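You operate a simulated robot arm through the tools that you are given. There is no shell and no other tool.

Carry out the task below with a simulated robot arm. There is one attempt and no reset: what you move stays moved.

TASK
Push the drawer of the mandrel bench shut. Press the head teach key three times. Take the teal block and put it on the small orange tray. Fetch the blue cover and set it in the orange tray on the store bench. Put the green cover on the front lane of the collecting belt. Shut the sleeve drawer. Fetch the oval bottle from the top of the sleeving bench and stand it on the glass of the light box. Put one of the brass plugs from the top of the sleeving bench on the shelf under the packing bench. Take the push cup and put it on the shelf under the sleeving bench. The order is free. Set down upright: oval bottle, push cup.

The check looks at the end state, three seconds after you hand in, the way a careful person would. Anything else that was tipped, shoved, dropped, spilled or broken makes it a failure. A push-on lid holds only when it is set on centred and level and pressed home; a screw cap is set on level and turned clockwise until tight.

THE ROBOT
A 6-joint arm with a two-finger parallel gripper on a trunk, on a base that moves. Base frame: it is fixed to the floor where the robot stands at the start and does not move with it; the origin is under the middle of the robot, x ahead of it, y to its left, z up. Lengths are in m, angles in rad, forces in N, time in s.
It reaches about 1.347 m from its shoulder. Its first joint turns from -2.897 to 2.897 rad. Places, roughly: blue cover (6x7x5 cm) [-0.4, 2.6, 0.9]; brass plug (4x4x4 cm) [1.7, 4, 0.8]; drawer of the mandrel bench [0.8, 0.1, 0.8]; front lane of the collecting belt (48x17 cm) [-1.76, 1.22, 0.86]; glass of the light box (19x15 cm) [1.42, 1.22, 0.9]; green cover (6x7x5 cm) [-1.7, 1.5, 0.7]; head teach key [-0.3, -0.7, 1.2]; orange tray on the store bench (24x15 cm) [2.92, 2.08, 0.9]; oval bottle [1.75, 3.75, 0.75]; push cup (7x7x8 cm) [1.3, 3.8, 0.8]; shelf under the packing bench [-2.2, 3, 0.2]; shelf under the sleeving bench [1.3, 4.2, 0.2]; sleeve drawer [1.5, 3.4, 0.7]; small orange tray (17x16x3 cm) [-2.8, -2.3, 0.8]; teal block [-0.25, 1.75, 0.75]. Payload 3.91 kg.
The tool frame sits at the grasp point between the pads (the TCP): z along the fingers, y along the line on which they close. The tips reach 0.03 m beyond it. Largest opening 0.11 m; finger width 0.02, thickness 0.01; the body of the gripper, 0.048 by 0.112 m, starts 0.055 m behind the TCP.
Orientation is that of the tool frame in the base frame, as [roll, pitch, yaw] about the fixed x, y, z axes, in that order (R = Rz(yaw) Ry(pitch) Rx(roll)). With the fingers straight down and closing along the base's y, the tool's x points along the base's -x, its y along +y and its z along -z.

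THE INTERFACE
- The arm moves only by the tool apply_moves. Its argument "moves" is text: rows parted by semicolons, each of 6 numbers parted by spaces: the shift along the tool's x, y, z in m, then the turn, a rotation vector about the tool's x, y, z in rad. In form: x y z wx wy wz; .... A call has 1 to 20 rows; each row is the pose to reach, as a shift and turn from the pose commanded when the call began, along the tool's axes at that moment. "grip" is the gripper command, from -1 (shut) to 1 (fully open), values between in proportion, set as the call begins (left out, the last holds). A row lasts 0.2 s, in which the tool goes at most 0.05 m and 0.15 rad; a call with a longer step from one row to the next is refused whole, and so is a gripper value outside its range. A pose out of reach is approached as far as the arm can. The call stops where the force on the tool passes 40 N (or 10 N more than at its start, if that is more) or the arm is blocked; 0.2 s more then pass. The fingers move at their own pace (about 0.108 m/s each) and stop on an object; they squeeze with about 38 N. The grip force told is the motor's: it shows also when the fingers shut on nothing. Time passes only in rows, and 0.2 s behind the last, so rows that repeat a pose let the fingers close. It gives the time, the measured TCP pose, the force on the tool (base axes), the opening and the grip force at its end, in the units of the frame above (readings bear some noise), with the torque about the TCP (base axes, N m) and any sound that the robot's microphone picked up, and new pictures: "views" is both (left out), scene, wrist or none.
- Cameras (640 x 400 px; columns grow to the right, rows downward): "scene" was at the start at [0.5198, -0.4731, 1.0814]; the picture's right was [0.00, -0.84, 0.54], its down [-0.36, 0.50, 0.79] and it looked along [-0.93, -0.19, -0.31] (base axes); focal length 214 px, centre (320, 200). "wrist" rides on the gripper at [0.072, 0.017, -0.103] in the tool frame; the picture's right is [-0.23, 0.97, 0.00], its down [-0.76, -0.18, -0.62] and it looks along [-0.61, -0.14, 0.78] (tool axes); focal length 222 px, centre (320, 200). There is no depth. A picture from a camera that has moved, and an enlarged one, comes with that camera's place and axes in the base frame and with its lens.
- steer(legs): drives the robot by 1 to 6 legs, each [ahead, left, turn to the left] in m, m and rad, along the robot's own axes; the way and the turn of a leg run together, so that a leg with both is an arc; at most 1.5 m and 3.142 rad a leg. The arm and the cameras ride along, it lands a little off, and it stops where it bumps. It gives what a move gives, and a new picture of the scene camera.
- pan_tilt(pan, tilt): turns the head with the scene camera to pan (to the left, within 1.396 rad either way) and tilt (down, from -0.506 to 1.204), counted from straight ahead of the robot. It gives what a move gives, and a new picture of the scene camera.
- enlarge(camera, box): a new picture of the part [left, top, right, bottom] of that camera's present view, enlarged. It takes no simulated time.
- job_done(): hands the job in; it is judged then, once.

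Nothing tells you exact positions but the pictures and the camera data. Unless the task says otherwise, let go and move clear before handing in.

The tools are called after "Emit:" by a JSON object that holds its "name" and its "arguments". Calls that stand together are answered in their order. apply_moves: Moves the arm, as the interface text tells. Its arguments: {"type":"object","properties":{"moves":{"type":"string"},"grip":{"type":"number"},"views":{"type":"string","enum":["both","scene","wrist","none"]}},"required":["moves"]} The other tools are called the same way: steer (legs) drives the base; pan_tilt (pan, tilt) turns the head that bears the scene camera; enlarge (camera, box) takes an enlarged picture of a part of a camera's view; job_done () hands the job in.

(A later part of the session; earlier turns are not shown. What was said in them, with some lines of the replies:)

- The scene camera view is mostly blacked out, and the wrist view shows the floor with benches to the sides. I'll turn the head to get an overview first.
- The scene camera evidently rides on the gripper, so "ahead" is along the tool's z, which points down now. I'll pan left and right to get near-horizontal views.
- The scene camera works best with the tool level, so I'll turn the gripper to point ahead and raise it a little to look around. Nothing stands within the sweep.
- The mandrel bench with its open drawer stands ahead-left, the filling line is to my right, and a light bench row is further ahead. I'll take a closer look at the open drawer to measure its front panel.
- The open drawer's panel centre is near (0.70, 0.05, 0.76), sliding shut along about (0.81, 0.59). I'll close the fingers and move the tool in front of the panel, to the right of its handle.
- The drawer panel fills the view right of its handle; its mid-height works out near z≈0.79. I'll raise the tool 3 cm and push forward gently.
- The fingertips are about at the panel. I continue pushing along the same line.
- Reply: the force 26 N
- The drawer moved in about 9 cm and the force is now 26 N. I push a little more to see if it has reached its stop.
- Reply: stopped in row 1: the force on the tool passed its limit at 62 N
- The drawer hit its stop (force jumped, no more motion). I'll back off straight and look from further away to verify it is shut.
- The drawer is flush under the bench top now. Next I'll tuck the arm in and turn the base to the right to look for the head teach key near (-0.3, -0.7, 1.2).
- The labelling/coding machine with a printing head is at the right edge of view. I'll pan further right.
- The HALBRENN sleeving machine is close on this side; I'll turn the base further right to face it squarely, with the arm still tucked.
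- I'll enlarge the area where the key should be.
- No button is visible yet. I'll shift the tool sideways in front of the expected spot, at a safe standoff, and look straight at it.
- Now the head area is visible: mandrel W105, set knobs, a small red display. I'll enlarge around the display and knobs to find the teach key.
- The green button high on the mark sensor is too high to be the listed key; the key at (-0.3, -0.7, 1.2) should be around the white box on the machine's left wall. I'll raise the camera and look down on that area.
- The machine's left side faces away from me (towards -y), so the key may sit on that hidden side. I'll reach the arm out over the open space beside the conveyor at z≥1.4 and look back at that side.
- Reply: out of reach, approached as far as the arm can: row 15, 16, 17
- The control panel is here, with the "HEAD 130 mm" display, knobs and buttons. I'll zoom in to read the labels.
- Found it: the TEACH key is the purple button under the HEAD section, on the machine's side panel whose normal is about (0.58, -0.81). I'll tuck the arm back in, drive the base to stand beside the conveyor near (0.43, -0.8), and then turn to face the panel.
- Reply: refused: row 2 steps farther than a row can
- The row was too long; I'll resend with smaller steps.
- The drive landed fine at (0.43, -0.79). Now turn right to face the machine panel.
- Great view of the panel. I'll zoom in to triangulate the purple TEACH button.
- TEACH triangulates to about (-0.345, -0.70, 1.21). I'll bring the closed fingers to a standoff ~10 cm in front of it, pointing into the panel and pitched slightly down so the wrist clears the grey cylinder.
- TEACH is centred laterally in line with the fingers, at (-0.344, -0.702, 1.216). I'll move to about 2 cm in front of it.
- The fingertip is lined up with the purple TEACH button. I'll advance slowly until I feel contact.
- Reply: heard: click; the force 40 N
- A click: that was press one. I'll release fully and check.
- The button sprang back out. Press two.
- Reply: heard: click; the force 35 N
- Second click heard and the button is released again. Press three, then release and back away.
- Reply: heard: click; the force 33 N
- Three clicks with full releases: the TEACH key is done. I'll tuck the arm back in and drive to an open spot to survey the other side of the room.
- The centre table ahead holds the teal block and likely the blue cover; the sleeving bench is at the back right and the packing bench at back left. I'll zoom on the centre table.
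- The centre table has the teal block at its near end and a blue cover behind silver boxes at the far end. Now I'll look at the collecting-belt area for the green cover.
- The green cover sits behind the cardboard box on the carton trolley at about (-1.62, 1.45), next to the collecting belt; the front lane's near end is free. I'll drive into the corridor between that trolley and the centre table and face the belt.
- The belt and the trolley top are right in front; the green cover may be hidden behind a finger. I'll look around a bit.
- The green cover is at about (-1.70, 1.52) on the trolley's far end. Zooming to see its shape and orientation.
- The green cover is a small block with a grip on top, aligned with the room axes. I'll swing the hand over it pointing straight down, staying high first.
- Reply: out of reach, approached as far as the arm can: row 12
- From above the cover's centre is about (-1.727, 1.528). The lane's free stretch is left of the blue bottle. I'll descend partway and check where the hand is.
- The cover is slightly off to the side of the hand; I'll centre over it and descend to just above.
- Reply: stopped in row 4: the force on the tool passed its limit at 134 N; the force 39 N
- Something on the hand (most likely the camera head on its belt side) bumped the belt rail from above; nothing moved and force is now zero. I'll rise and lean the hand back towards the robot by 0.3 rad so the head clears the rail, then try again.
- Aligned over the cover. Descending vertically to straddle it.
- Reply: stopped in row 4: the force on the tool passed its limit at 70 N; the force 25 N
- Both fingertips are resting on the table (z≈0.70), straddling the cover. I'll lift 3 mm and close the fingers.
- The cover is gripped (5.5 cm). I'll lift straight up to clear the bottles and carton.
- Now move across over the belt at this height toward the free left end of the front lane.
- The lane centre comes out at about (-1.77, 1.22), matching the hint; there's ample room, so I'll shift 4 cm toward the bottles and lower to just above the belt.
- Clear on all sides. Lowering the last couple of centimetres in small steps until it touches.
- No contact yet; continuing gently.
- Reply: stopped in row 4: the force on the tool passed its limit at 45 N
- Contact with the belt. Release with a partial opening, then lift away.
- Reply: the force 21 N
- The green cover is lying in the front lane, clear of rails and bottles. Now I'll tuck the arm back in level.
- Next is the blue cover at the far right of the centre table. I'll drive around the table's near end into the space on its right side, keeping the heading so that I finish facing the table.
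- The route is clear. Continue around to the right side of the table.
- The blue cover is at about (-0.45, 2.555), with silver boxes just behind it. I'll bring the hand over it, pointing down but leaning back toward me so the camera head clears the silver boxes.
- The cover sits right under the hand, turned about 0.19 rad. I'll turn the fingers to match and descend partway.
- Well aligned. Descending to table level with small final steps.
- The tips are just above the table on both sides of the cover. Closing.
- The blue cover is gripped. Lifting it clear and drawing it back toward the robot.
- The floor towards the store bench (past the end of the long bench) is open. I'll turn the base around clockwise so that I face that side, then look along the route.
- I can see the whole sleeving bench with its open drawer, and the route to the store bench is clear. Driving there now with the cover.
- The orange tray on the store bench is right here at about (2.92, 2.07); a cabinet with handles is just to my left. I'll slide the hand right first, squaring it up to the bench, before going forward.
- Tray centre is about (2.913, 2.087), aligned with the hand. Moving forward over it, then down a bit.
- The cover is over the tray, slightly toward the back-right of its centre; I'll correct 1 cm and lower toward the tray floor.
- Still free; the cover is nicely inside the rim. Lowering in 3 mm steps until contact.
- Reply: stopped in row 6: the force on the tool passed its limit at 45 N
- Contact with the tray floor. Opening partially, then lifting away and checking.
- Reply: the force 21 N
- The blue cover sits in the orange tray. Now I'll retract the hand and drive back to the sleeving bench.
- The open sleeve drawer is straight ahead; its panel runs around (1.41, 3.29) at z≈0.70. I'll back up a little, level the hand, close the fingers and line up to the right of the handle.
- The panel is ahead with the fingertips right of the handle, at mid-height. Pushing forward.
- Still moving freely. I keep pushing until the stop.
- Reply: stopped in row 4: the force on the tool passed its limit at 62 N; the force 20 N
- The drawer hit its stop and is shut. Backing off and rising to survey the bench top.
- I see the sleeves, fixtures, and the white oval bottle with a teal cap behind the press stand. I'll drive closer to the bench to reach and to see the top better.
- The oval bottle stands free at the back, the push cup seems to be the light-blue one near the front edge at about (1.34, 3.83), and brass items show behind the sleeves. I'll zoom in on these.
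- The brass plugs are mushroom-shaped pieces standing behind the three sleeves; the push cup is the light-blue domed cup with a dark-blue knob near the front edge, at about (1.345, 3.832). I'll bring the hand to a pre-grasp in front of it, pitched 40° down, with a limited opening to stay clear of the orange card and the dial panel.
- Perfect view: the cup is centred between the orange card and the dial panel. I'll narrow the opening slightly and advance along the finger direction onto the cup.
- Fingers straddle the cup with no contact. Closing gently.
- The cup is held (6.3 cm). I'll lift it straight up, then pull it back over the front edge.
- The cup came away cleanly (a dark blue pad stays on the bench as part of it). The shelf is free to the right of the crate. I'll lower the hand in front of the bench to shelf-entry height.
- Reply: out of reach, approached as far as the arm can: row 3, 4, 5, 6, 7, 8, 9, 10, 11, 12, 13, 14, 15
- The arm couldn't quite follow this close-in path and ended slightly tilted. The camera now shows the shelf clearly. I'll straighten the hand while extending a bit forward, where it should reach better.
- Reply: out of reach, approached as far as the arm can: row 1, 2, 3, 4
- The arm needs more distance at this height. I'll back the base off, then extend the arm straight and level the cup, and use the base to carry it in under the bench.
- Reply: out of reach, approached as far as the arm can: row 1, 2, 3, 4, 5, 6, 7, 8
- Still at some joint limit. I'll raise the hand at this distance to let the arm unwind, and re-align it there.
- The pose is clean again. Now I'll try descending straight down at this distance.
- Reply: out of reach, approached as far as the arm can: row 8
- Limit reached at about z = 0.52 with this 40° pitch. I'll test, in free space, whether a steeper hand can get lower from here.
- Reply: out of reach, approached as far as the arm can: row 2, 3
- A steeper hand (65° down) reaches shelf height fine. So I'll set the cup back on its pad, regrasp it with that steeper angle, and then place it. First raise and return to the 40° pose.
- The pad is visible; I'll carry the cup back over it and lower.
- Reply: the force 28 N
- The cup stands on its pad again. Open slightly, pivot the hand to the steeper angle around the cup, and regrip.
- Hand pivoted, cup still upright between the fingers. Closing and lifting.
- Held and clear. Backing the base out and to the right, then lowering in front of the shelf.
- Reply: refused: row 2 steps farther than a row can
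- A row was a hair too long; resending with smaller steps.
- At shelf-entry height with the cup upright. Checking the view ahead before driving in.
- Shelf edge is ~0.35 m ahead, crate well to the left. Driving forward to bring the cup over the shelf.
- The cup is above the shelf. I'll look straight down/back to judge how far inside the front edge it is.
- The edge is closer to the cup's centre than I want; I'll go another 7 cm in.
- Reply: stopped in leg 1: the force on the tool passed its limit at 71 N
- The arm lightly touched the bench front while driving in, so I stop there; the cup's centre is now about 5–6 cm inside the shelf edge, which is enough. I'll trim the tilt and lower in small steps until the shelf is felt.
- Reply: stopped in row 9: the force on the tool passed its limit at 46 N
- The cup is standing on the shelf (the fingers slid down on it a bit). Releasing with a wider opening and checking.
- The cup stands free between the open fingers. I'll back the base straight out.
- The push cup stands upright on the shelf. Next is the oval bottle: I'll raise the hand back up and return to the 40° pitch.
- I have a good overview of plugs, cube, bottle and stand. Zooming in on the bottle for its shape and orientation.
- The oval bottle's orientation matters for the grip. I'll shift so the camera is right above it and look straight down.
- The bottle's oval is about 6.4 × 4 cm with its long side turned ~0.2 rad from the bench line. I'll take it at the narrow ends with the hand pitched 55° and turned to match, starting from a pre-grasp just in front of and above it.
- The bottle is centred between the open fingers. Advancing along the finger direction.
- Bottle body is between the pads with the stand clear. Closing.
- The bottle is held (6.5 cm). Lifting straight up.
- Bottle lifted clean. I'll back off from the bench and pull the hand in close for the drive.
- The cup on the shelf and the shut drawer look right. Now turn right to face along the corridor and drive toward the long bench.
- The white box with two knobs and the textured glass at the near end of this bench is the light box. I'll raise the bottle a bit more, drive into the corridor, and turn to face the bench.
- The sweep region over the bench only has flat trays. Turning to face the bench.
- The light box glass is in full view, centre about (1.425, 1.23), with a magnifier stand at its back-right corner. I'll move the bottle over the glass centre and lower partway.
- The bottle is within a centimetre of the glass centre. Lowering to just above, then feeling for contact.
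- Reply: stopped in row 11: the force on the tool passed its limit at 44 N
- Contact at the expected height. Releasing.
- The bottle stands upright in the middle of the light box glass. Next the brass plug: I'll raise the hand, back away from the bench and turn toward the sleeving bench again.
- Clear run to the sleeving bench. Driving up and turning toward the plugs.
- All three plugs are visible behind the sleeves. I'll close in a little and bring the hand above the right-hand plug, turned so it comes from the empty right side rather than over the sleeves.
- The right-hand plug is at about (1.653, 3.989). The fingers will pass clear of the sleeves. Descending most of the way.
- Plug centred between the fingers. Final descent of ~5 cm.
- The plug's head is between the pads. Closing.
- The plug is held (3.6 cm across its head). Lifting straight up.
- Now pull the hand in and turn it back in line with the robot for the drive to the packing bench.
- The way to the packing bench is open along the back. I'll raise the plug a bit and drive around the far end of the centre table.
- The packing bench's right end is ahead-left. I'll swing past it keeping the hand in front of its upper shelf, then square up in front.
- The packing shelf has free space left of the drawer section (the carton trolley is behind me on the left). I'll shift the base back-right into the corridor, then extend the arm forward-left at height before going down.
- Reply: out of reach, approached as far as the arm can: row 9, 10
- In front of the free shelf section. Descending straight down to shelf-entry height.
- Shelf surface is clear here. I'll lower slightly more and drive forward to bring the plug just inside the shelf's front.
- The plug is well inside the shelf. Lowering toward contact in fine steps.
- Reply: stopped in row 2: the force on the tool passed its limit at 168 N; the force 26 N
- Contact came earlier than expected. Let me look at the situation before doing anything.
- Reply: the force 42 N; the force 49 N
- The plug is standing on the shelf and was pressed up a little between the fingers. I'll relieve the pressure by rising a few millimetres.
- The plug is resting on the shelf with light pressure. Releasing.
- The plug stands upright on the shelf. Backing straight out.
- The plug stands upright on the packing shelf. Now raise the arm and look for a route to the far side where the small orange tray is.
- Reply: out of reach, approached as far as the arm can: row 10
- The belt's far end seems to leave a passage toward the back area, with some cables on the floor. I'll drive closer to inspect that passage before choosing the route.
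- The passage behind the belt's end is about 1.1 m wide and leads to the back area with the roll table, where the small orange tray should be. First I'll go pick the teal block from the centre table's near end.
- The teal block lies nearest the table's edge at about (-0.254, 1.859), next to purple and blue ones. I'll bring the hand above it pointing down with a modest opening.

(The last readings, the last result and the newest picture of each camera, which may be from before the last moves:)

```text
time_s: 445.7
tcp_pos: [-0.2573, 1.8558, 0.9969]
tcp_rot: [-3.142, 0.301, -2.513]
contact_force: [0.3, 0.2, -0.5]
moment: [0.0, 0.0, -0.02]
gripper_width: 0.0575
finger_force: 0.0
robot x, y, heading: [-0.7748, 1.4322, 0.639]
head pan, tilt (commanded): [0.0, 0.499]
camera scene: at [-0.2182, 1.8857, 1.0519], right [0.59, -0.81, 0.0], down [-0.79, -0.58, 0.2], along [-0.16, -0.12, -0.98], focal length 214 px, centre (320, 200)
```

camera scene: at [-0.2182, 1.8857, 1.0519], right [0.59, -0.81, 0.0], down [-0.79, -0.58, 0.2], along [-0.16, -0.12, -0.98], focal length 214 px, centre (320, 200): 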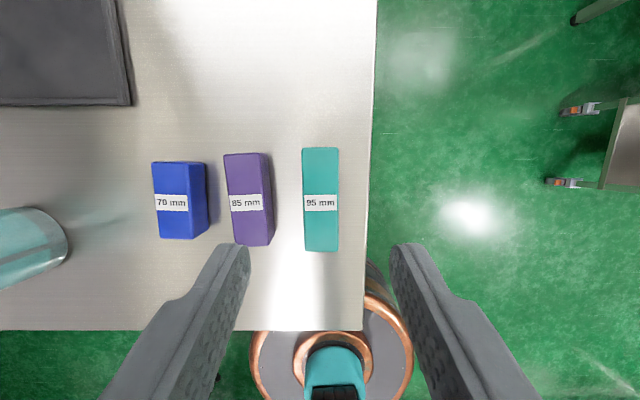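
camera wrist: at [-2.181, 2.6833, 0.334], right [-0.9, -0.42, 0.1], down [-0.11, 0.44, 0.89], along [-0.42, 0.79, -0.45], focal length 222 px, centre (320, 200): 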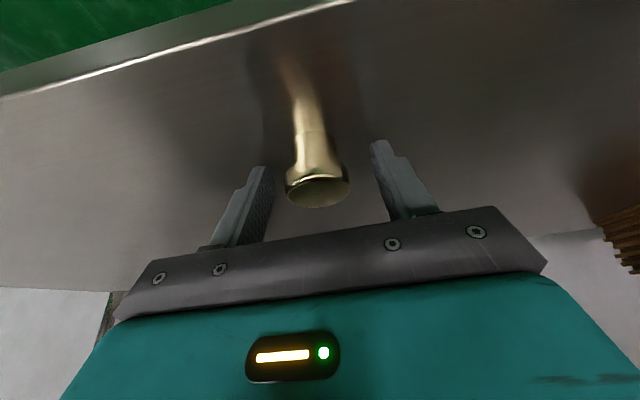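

Well aligned over the teal block; the purple one is close, so I'll narrow the opening and descend carefully.

Emit:
{"name": "apply_moves", "arguments": {"moves": "0.0032 -0.001 0.0409 0 0 0;0.0121 -0.002 0.0696 0 0 0;0.018 -0.002 0.0887 0 0 0", "grip": -0.16, "views": "scene"}}

```text
time_s: 446.5
tcp_pos: [-0.2492, 1.8598, 0.9071]
tcp_rot: [-3.141, 0.301, -2.512]
contact_force: [-0.5, 0.1, -0.7]
moment: [0.05, -0.03, -0.01]
gripper_width: 0.0465
finger_force: 0.1
robot x, y, heading: [-0.7741, 1.4279, 0.641]
head pan, tilt (commanded): [0.0, 0.499]
camera scene: at [-0.21, 1.8887, 0.9616], right [0.59, -0.81, 0.0], down [-0.79, -0.58, 0.2], along [-0.16, -0.12, -0.98], focal length 214 px, centre (320, 200)
```

scene: 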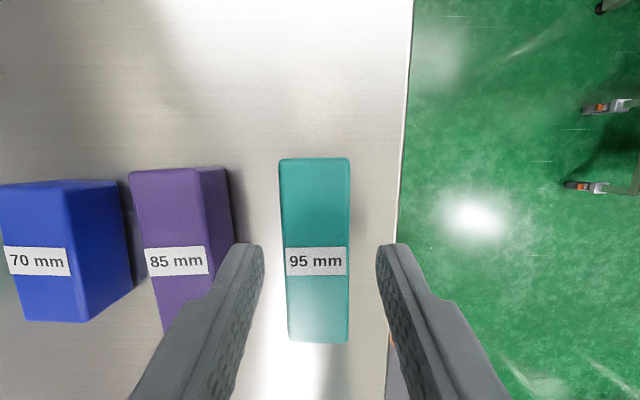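

Emit:
{"name": "apply_moves", "arguments": {"moves": "0.0035 0 0.0115 0 0 0;0.0071 0 0.0229 0 0 0;0.0089 0 0.0287 0 0 0;0.0103 0 0.0334 0 0 0", "grip": -0.16, "views": "scene"}}

```text
time_s: 447.5
tcp_pos: [-0.2494, 1.86, 0.873]
tcp_rot: [3.141, 0.301, -2.514]
contact_force: [0.3, -0.6, 0.6]
moment: [-0.02, 0.01, -0.02]
gripper_width: 0.0462
finger_force: 0.0
robot x, y, heading: [-0.7693, 1.4347, 0.641]
head pan, tilt (commanded): [0.0, 0.499]
camera scene: at [-0.2091, 1.8896, 0.9272], right [0.59, -0.81, 0.0], down [-0.79, -0.58, 0.2], along [-0.16, -0.12, -0.98], focal length 214 px, centre (320, 200)
```

scene: 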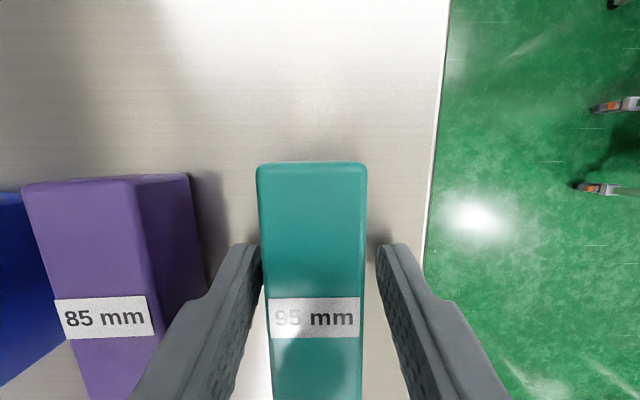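

Closing on the block.

Emit:
{"name": "apply_moves", "arguments": {"moves": "0 0 0 0 0 0;0 0 0 0 0 0;0 0 0 0 0 0", "grip": -1, "views": "none"}}

Emit:
{"name": "apply_moves", "arguments": {"moves": "-0.0118 0 -0.0382 0 0 0;-0.0236 0 -0.0764 0 0 0;-0.0355 0 -0.1146 0 0 0;-0.0473 0 -0.1528 0 0 0;-0.0591 0 -0.191 0 0 0;-0.0709 0 -0.2292 0 0 0;-0.0827 0 -0.2674 0 0 0", "grip": -1, "views": "scene"}}

```text
time_s: 448.3
tcp_pos: [-0.249, 1.8595, 0.8725]
tcp_rot: [3.141, 0.299, -2.513]
contact_force: [0.9, 0.8, 1.1]
moment: [0.11, -0.15, 0.01]
gripper_width: 0.0314
finger_force: 38.1
robot x, y, heading: [-0.7698, 1.4322, 0.636]
head pan, tilt (commanded): [0.0, 0.499]
```

```text
time_s: 449.9
tcp_pos: [-0.2505, 1.8597, 1.1527]
tcp_rot: [3.141, 0.298, -2.511]
contact_force: [0.2, 0.3, -0.8]
moment: [-0.01, 0.04, -0.01]
gripper_width: 0.0315
finger_force: 38.0
robot x, y, heading: [-0.7721, 1.4369, 0.639]
head pan, tilt (commanded): [0.0, 0.499]
camera scene: at [-0.2106, 1.8897, 1.2073], right [0.59, -0.81, 0.0], down [-0.79, -0.58, 0.2], along [-0.16, -0.12, -0.98], focal length 214 px, centre (320, 200)
```

scene: 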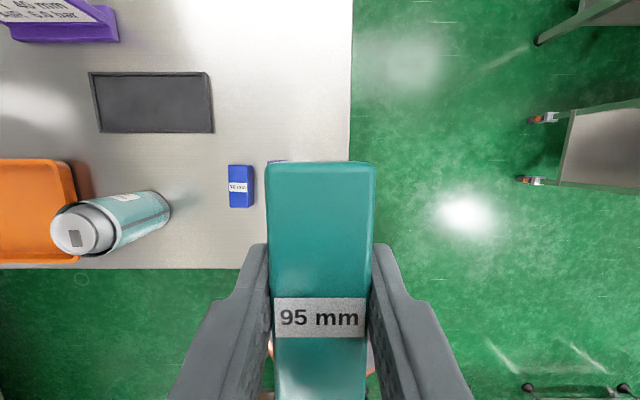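

The teal block is held. I'll pull it in, and drive around toward the passage behind the belt.

Emit:
{"name": "apply_moves", "arguments": {"moves": "0.0264 0 -0.0255 0 0 0;0.0527 0 -0.0511 0 0 0;0.0845 0 -0.0699 0 0 0;0.0998 0 -0.0833 0 0 0", "grip": -1, "views": "none"}}

Emit:
{"name": "steer", "arguments": {"legs": [[0, 0, 1.56], [1.2, 0, 0], [0, 0, 1.57]]}}

Emit:
{"name": "pan_tilt", "arguments": {"pan": 0.0, "tilt": -0.5}}

```text
time_s: 450.9
tcp_pos: [-0.3476, 1.7896, 1.2023]
tcp_rot: [-3.141, 0.298, -2.511]
contact_force: [-0.4, 1.2, -1.3]
moment: [0.02, 0.04, 0.0]
gripper_width: 0.0315
finger_force: 37.9
robot x, y, heading: [-0.7712, 1.4283, 0.637]
head pan, tilt (commanded): [0.0, 0.499]
```

```text
time_s: 464.5
tcp_pos: [-1.8927, 2.0616, 1.2024]
tcp_rot: [3.141, 0.299, 0.602]
contact_force: [-0.7, -0.7, -0.3]
moment: [-0.01, 0.0, -0.01]
gripper_width: 0.0317
finger_force: 38.3
robot x, y, heading: [-1.4601, 2.4059, -2.533]
head pan, tilt (commanded): [0.0, 0.499]
camera scene: at [-1.9353, 2.0331, 1.2571], right [-0.57, 0.82, 0.0], down [0.81, 0.56, 0.2], along [0.16, 0.11, -0.98], focal length 214 px, centre (320, 200)
```

scene: 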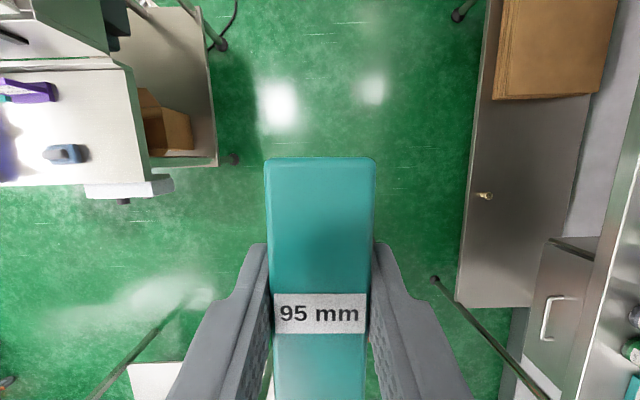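

```text
time_s: 465.8
tcp_pos: [-1.8941, 2.0595, 1.201]
tcp_rot: [3.141, 0.301, 0.602]
contact_force: [-0.2, -0.5, -1.9]
moment: [-0.01, -0.02, -0.02]
gripper_width: 0.0315
finger_force: 37.7
robot x, y, heading: [-1.4598, 2.4066, -2.534]
head pan, tilt (commanded): [0.0, -0.499]
camera scene: at [-1.9974, 1.9906, 1.3053], right [-0.57, 0.82, 0.0], down [0.58, 0.39, -0.72], along [-0.59, -0.41, -0.7], focal length 214 px, centre (320, 200)
```

scene: 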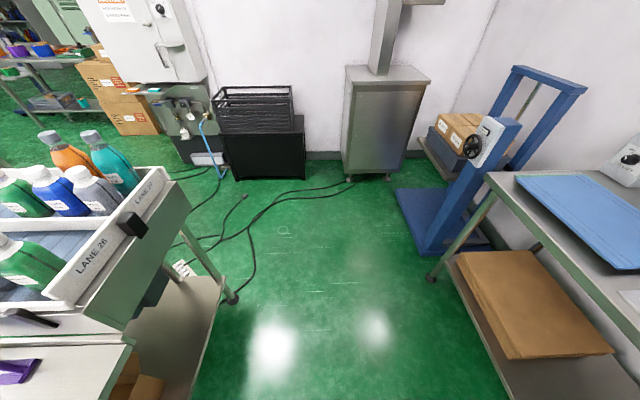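

The passage is clear apart from thin cables on the floor. I'll drive in and then turn left to head behind the belt.

Emit:
{"name": "steer", "arguments": {"legs": [[1.0, 0, 0], [0.7, 0, 0], [0, 0, 1.58]]}}

```text
time_s: 478.3
tcp_pos: [-2.5085, 0.997, 1.2018]
tcp_rot: [-3.141, 0.301, 2.179]
contact_force: [1.0, 0.0, -1.2]
moment: [-0.02, 0.03, -0.03]
gripper_width: 0.0316
finger_force: 38.2
robot x, y, heading: [-2.8579, 1.4256, -0.954]
head pan, tilt (commanded): [0.0, -0.499]
camera scene: at [-2.4372, 0.8941, 1.3054], right [-0.82, -0.57, 0.0], down [-0.4, 0.57, -0.72], along [0.41, -0.59, -0.7], focal length 214 px, centre (320, 200)
```

scene: 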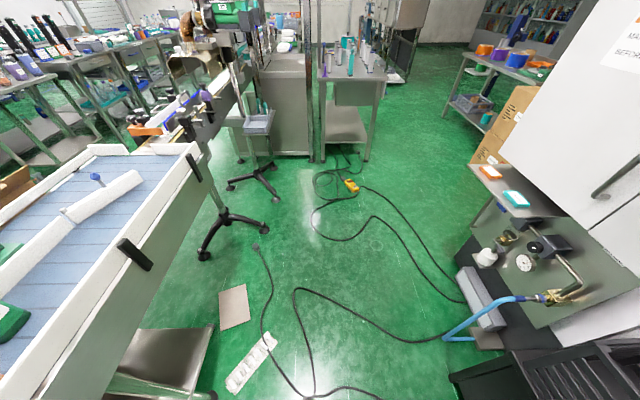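

I've a clear view down the passage; only thin cables cross it. Zooming on the roll table area in the back.

Emit:
{"name": "enlarge", "arguments": {"camera": "scene", "box": [400, 20, 600, 145]}}

Emit:
{"name": "enlarge", "arguments": {"camera": "scene", "box": [200, 120, 520, 320]}}

```text
3.20 times, centred on (500, 82) of scene
camera zoom: at [-2.4372, 0.8941, 1.3054], right [-0.82, -0.57, 0.0], down [-0.4, 0.57, -0.72], along [0.41, -0.59, -0.7], focal length 686 px, centre (-256, 576)
```

zoom: 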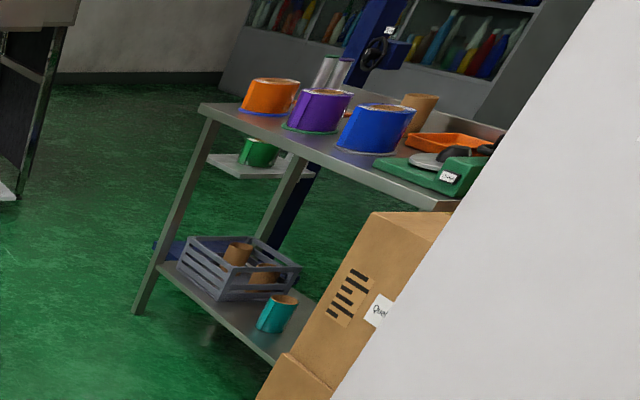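

```text
2.00 times, centred on (360, 220) of scene
camera zoom: at [-2.4372, 0.8941, 1.3054], right [-0.82, -0.57, 0.0], down [-0.4, 0.57, -0.72], along [0.41, -0.59, -0.7], focal length 429 px, centre (240, 160)
```

zoom: 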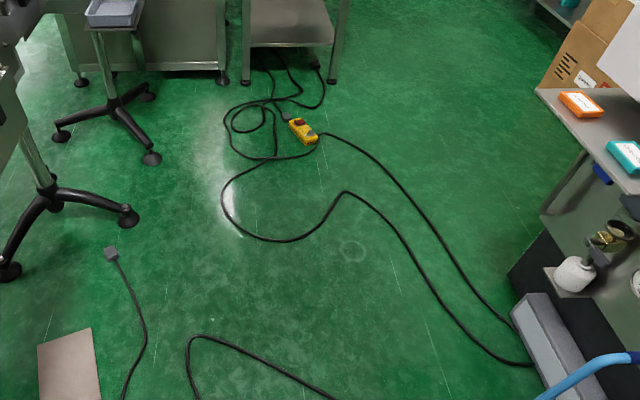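

The small orange tray is at the right end of the roll table. Driving down the passage over the cables.

Emit:
{"name": "steer", "arguments": {"legs": [[0.8, -0.05, 0], [0.75, -0.05, 0]]}}

```text
time_s: 486.2
tcp_pos: [-1.6881, -0.3164, 1.2028]
tcp_rot: [3.141, 0.3, 2.185]
contact_force: [0.5, 0.0, -0.8]
moment: [-0.01, 0.0, 0.0]
gripper_width: 0.0314
finger_force: 37.9
robot x, y, heading: [-2.0422, 0.111, -0.949]
head pan, tilt (commanded): [0.0, -0.499]
camera scene: at [-1.6166, -0.4177, 1.3054], right [-0.82, -0.58, 0.0], down [-0.4, 0.57, -0.72], along [0.41, -0.59, -0.7], focal length 214 px, centre (320, 200)
```

scene: 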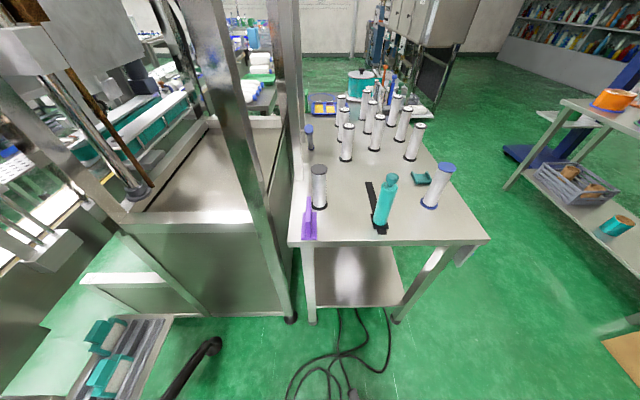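

The robot crossed the cables without trouble. Now between the cylinder table and the cardboard boxes toward the roll table.

Emit:
{"name": "steer", "arguments": {"legs": [[0.74, -0.965, 0], [0.35, -0.05, 0]]}}

Emit:
{"name": "pan_tilt", "arguments": {"pan": -1.0, "tilt": -0.2}}

```text
time_s: 494.3
tcp_pos: [-1.8811, -1.7974, 1.2]
tcp_rot: [-3.141, 0.3, 2.177]
contact_force: [0.6, -0.6, -1.1]
moment: [-0.01, -0.02, -0.01]
gripper_width: 0.0315
finger_force: 38.0
robot x, y, heading: [-2.2301, -1.3648, -0.955]
head pan, tilt (commanded): [0.0, -0.499]
camera scene: at [-1.8104, -1.8995, 1.3053], right [-0.82, -0.57, 0.0], down [-0.4, 0.57, -0.72], along [0.41, -0.59, -0.7], focal length 214 px, centre (320, 200)
```

scene: 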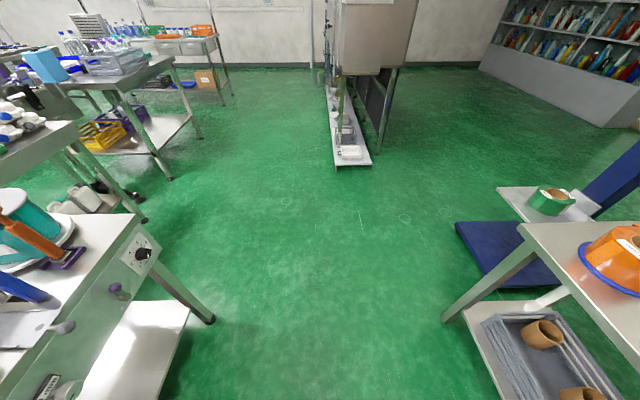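

```text
time_s: 495.5
tcp_pos: [-1.8808, -1.7977, 1.2021]
tcp_rot: [-3.141, 0.299, 2.178]
contact_force: [0.0, 0.3, -1.2]
moment: [0.0, -0.01, 0.01]
gripper_width: 0.0314
finger_force: 38.0
robot x, y, heading: [-2.2292, -1.3671, -0.957]
head pan, tilt (commanded): [-1.0, -0.201]
camera scene: at [-1.8838, -1.9164, 1.3197], right [-0.59, -0.1, 0.8], down [-0.65, 0.65, -0.39], along [-0.48, -0.76, -0.45], focal length 214 px, centre (320, 200)
```

scene: 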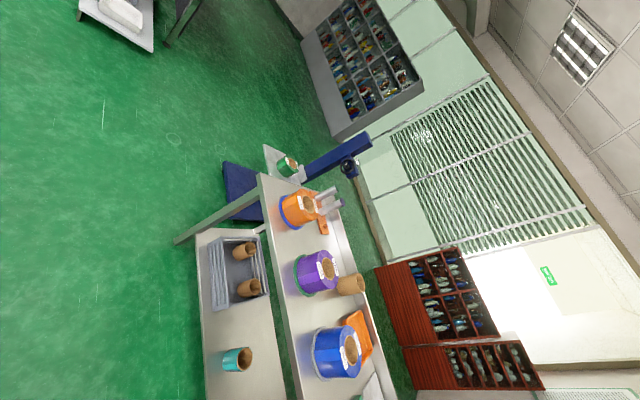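

The roll table is on my right with the tray behind the blue roll. Turning to face it.

Emit:
{"name": "steer", "arguments": {"legs": [[0.1, 0, 0], [0, 0, -1.56]]}}

Emit:
{"name": "pan_tilt", "arguments": {"pan": 0.0, "tilt": -0.3}}

```text
time_s: 500.5
tcp_pos: [-2.6017, -1.8008, 1.2021]
tcp_rot: [-3.142, 0.3, 0.619]
contact_force: [-0.2, -0.7, -0.7]
moment: [0.07, -0.01, -0.02]
gripper_width: 0.0316
finger_force: 37.7
robot x, y, heading: [-2.1721, -1.447, -2.518]
head pan, tilt (commanded): [-1.0, -0.201]
camera scene: at [-2.7206, -1.7991, 1.3197], right [-0.11, 0.58, 0.8], down [0.64, 0.66, -0.39], along [-0.76, 0.47, -0.45], focal length 214 px, centre (320, 200)
```

scene: 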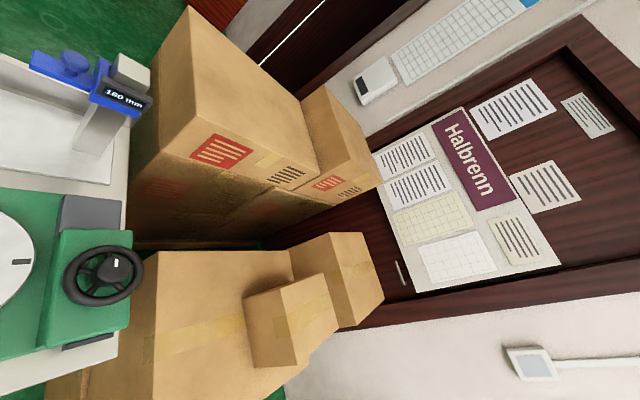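

```text
time_s: 501.8
tcp_pos: [-2.6001, -1.8013, 1.2016]
tcp_rot: [-3.142, 0.3, 0.618]
contact_force: [0.7, 0.3, -1.2]
moment: [0.02, 0.03, 0.01]
gripper_width: 0.0314
finger_force: 38.1
robot x, y, heading: [-2.1742, -1.4462, -2.516]
head pan, tilt (commanded): [0.0, -0.3]
camera scene: at [-2.6944, -1.8663, 1.29], right [-0.58, 0.82, 0.0], down [0.67, 0.48, -0.56], along [-0.46, -0.33, -0.83], focal length 214 px, centre (320, 200)
```

scene: 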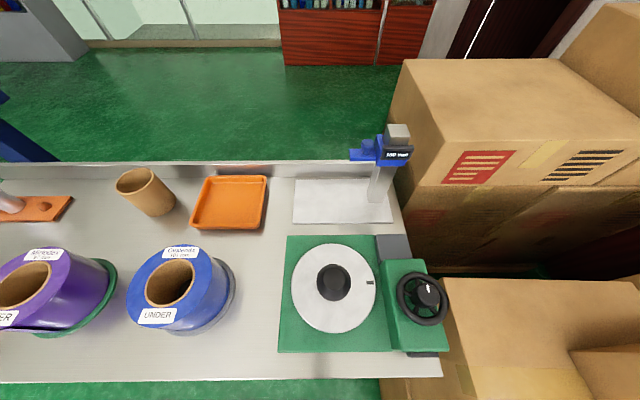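

The tray is at about (-2.816, -2.254), between the brown roll and the gauge. I'll shift the base a bit forward-left to line up.

Emit:
{"name": "steer", "arguments": {"legs": [[0.1, 0.2, 0]]}}

```text
time_s: 503.4
tcp_pos: [-2.566, -2.02, 1.2017]
tcp_rot: [3.141, 0.301, 0.619]
contact_force: [0.8, 1.1, -1.2]
moment: [0.01, -0.02, 0.0]
gripper_width: 0.0316
finger_force: 37.7
robot x, y, heading: [-2.1387, -1.6656, -2.514]
head pan, tilt (commanded): [0.0, -0.3]
camera scene: at [-2.659, -2.0851, 1.29], right [-0.58, 0.82, 0.0], down [0.67, 0.48, -0.56], along [-0.46, -0.33, -0.83], focal length 214 px, centre (320, 200)
```

scene: 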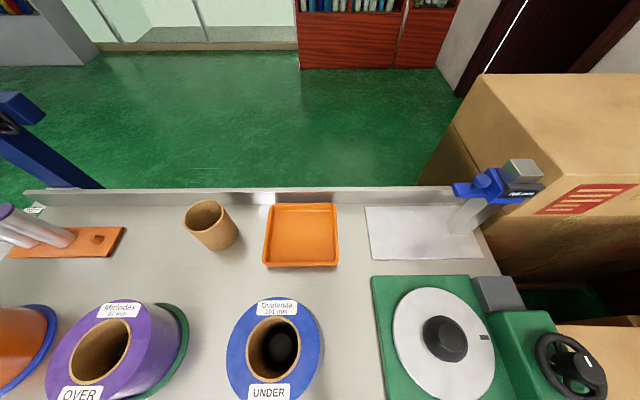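

Tray centre confirmed. Moving the block over it, staying above the blue roll.

Emit:
{"name": "apply_moves", "arguments": {"moves": "-0.0351 0.0057 0.0266 0 0 0;-0.0702 0.0113 0.0531 0 0 0;-0.1052 0.017 0.0797 0 0 0;-0.1403 0.0227 0.1062 0 0 0;-0.1754 0.0283 0.1328 0 0 0;-0.2105 0.034 0.1593 0 0 0;-0.2455 0.0396 0.1859 0 0 0;-0.2806 0.0453 0.2124 0 0 0", "grip": -1, "views": "none"}}

Emit:
{"name": "pan_tilt", "arguments": {"pan": 0.0, "tilt": 0.2}}

```text
time_s: 505.2
tcp_pos: [-2.8099, -2.2475, 1.083]
tcp_rot: [-3.142, 0.301, 0.617]
contact_force: [0.4, 0.8, -0.7]
moment: [-0.04, -0.01, 0.02]
gripper_width: 0.0316
finger_force: 38.3
robot x, y, heading: [-2.1359, -1.6625, -2.514]
head pan, tilt (commanded): [0.0, -0.3]
```

```text
time_s: 506.2
tcp_pos: [-2.8075, -2.2487, 1.0807]
tcp_rot: [-3.142, 0.3, 0.619]
contact_force: [-0.7, -0.9, -1.1]
moment: [-0.01, 0.03, 0.03]
gripper_width: 0.0313
finger_force: 38.1
robot x, y, heading: [-2.135, -1.6637, -2.517]
head pan, tilt (commanded): [0.0, 0.201]
camera scene: at [-2.8713, -2.2916, 1.1432], right [-0.58, 0.82, 0.0], down [0.81, 0.58, -0.1], along [-0.08, -0.06, -0.99], focal length 214 px, centre (320, 200)
```

scene: 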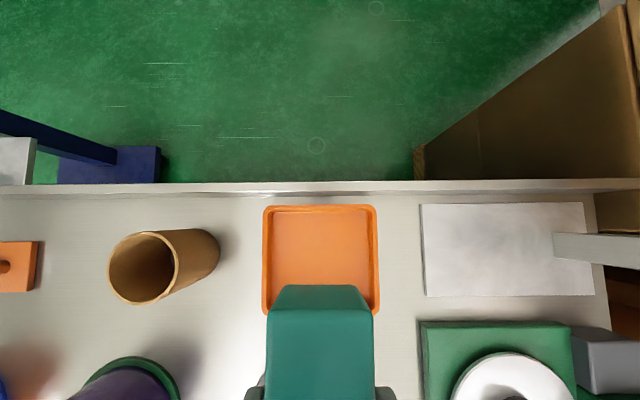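

Lined up; small correction and lowering toward the tray.

Emit:
{"name": "apply_moves", "arguments": {"moves": "-0.0047 -0.004 0.0391 0 0 0;0.006 -0.004 0.0735 0 0 0;0.0166 -0.004 0.1078 0 0 0;0.0272 -0.004 0.1422 0 0 0;0.0379 -0.004 0.1766 0 0 0", "grip": -1, "views": "scene"}}

```text
time_s: 507.4
tcp_pos: [-2.8261, -2.2546, 0.9012]
tcp_rot: [-3.141, 0.299, 0.617]
contact_force: [0.2, 0.4, -0.8]
moment: [-0.01, 0.02, 0.0]
gripper_width: 0.0314
finger_force: 37.8
robot x, y, heading: [-2.136, -1.6666, -2.52]
head pan, tilt (commanded): [0.0, 0.201]
camera scene: at [-2.8881, -2.2978, 0.9625], right [-0.58, 0.82, 0.0], down [0.81, 0.58, -0.1], along [-0.08, -0.06, -1.0], focal length 214 px, centre (320, 200)
```

scene: 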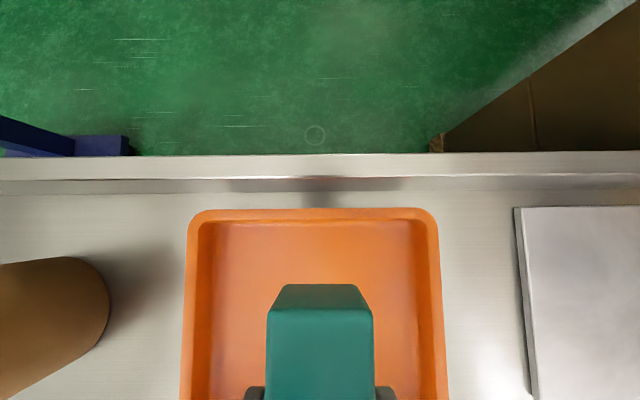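

Emit:
{"name": "apply_moves", "arguments": {"moves": "0.0059 0 0.0191 0 0 0;0.0106 0 0.0344 0 0 0;0.0118 0 0.0382 0 0 0;0.0127 0 0.0411 0 0 0;0.0136 0 0.0439 0 0 0;0.0145 0 0.0468 0 0 0;0.0154 0 0.0497 0 0 0;0.0163 0 0.0525 0 0 0;0.0171 0 0.0554 0 0 0;0.018 0 0.0583 0 0 0;0.0189 0 0.0611 0 0 0;0.0198 0 0.064 0 0 0", "grip": -1, "views": "scene"}}

```text
time_s: 510.0
tcp_pos: [-2.824, -2.2545, 0.8352]
tcp_rot: [3.141, 0.297, 0.617]
contact_force: [-0.3, -0.1, -1.0]
moment: [-0.01, 0.0, 0.03]
gripper_width: 0.0313
finger_force: 37.8
robot x, y, heading: [-2.135, -1.6655, -2.513]
head pan, tilt (commanded): [0.0, 0.201]
camera scene: at [-2.8869, -2.2979, 0.8954], right [-0.58, 0.82, 0.0], down [0.81, 0.58, -0.1], along [-0.08, -0.06, -1.0], focal length 214 px, centre (320, 200)
```

scene: 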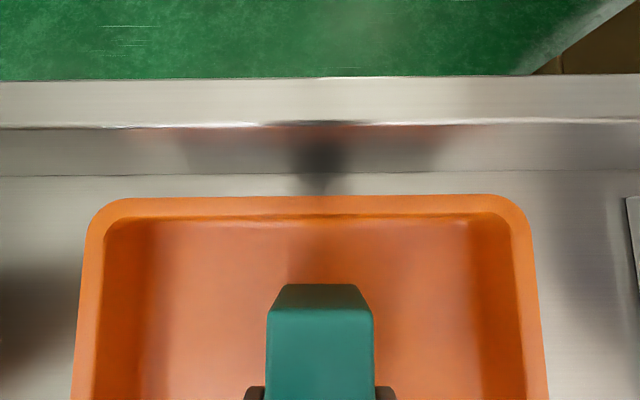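

Still free; continuing in fine steps.

Emit:
{"name": "apply_moves", "arguments": {"moves": "0.0007 0 0.0024 0 0 0;0.0015 0 0.0048 0 0 0;0.0022 0 0.0072 0 0 0;0.003 0 0.0096 0 0 0;0.0037 0 0.0119 0 0 0;0.0044 0 0.0143 0 0 0;0.0052 0 0.0167 0 0 0;0.0059 0 0.0191 0 0 0;0.0066 0 0.0215 0 0 0;0.0074 0 0.0239 0 0 0", "grip": -1, "views": "none"}}

```text
time_s: 512.1
tcp_pos: [-2.8239, -2.2536, 0.8165]
tcp_rot: [3.139, 0.307, 0.617]
contact_force: [0.3, 0.2, 13.0]
moment: [0.32, -0.41, -0.07]
gripper_width: 0.0315
finger_force: 38.2
robot x, y, heading: [-2.1362, -1.6636, -2.514]
head pan, tilt (commanded): [0.0, 0.201]
stopped in row 10: the force on the tool passed its limit at 44 N (the readings are from after the stop); the commanded pose is now the measured one
```

Contact with the tray floor. Releasing and lifting away.

Emit:
{"name": "apply_moves", "arguments": {"moves": "0 0 0 0 0 0;0 0 0 0 0 0;0 0 0 0 0 0", "grip": 0.1, "views": "none"}}

Emit:
{"name": "apply_moves", "arguments": {"moves": "-0.0118 0 -0.0382 0 0 0;-0.0236 0 -0.0764 0 0 0;-0.0355 0 -0.1146 0 0 0;-0.0473 0 -0.1528 0 0 0;-0.0591 0 -0.191 0 0 0;-0.0709 0 -0.2292 0 0 0", "grip": 0.1, "views": "scene"}}

```text
time_s: 512.9
tcp_pos: [-2.8244, -2.2551, 0.8168]
tcp_rot: [3.14, 0.307, 0.618]
contact_force: [1.0, -7.7, 20.6]
moment: [-0.09, 0.08, -0.02]
gripper_width: 0.059
finger_force: 0.0
robot x, y, heading: [-2.1368, -1.6667, -2.516]
head pan, tilt (commanded): [0.0, 0.201]
```

```text
time_s: 514.3
tcp_pos: [-2.8225, -2.2537, 1.0541]
tcp_rot: [3.138, 0.305, 0.618]
contact_force: [0.0, 0.1, 0.6]
moment: [0.05, -0.01, 0.01]
gripper_width: 0.0605
finger_force: 0.1
robot x, y, heading: [-2.1382, -1.6651, -2.513]
head pan, tilt (commanded): [0.0, 0.201]
camera scene: at [-2.8856, -2.2966, 1.1157], right [-0.58, 0.82, 0.0], down [0.81, 0.58, -0.1], along [-0.08, -0.06, -0.99], focal length 214 px, centre (320, 200)
```

scene: 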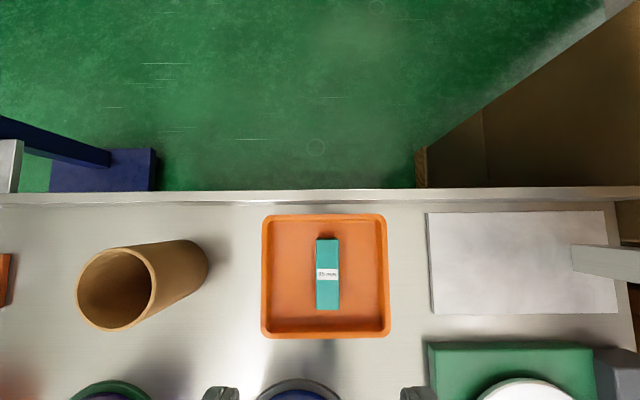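

The teal block lies in the small orange tray. I'll raise and retract the hand so it is clear of everything, then take a last look.

Emit:
{"name": "apply_moves", "arguments": {"moves": "-0.0118 0 -0.0382 0 0 0;-0.0236 0 -0.0764 0 0 0;0.0129 0 -0.0877 0 0 0;0.0511 0 -0.0995 0 0 0;0.0893 0 -0.1113 0 0 0;0.1275 0 -0.1231 0 0 0;0.1657 0 -0.1349 0 0 0;0.2039 0 -0.1468 0 0 0;0.2421 0 -0.1586 0 0 0", "grip": 0.1, "views": "none"}}

Emit:
{"name": "pan_tilt", "arguments": {"pan": 0.0, "tilt": -0.3}}

```text
time_s: 516.3
tcp_pos: [-2.5958, -2.0922, 1.1312]
tcp_rot: [3.141, 0.304, 0.616]
contact_force: [0.2, -0.1, -0.2]
moment: [0.01, -0.06, 0.03]
gripper_width: 0.0604
finger_force: 0.0
robot x, y, heading: [-2.1385, -1.668, -2.518]
head pan, tilt (commanded): [0.0, 0.201]
```

```text
time_s: 517.3
tcp_pos: [-2.5963, -2.0921, 1.1337]
tcp_rot: [3.141, 0.307, 0.615]
contact_force: [0.2, 0.1, -1.0]
moment: [0.01, 0.01, -0.03]
gripper_width: 0.0605
finger_force: 0.1
robot x, y, heading: [-2.1399, -1.6637, -2.513]
head pan, tilt (commanded): [0.0, -0.3]
camera scene: at [-2.6887, -2.1579, 1.2217], right [-0.58, 0.82, 0.0], down [0.67, 0.48, -0.57], along [-0.46, -0.33, -0.82], focal length 214 px, centre (320, 200)
```

scene: 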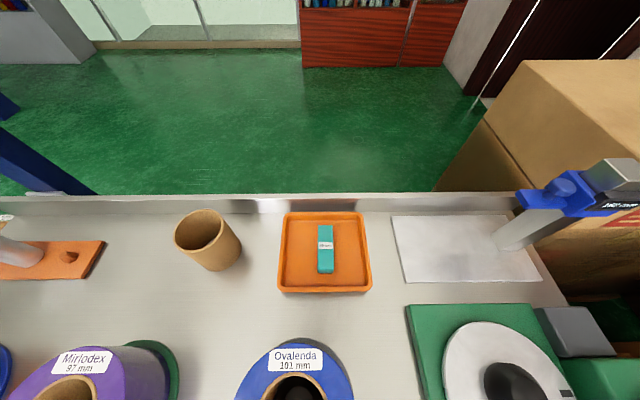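

All the items are placed and the hand is empty and clear:
- Both drawers were pushed to their stops.
- The TEACH key clicked three times.
- The green cover is on the front lane of the collecting belt.
- The blue cover is in the orange tray on the store bench.
- The push cup stands upright on the shelf under the sleeving bench.
- The oval bottle stands upright on the light box glass.
- A brass plug is on the shelf under the packing bench.
- The teal block is in the small orange tray.

I'm handing in now.

Emit:
{"name": "job_done", "arguments": {}}

```text
The job is handed in.
```

I did all nine parts of the job and handed it in. The result has not come back yet.

| Task | End state |
|---|---|
| Mandrel bench drawer | Pushed shut until it hit its stop |
| Head teach key | Pressed three times; I heard three clicks, with a full release between presses |
| Teal block | Lying in the small orange tray |
| Blue cover | In the orange tray on the store bench |
| Green cover | On the free end of the collecting belt's front lane |
| Sleeve drawer | Pushed shut until it hit its stop |
| Oval bottle | Standing upright on the light box glass |
| Brass plug | Standing on the shelf under the packing bench |
| Push cup | Standing upright on the shelf under the sleeving bench |

- **Bumps on the way:** The hand struck the collecting belt's rail once, at about 134 N. The arm also touched the front of the sleeving bench while I was placing the cup. In later pictures the bottles on the belt were still standing and the sleeve drawer was still shut.
- **Hard set-down:** The plug met its shelf at about 168 N, because the shelf was higher than I expected. It stayed upright after I let go.
- **Not rechecked:** I did not drive back to look at the mandrel drawer again at the end. I am going by the stop I felt and the picture taken right after.
- **Dark blue pad:** The round pad under the push cup stayed on the bench. I took it to be part of the bench.
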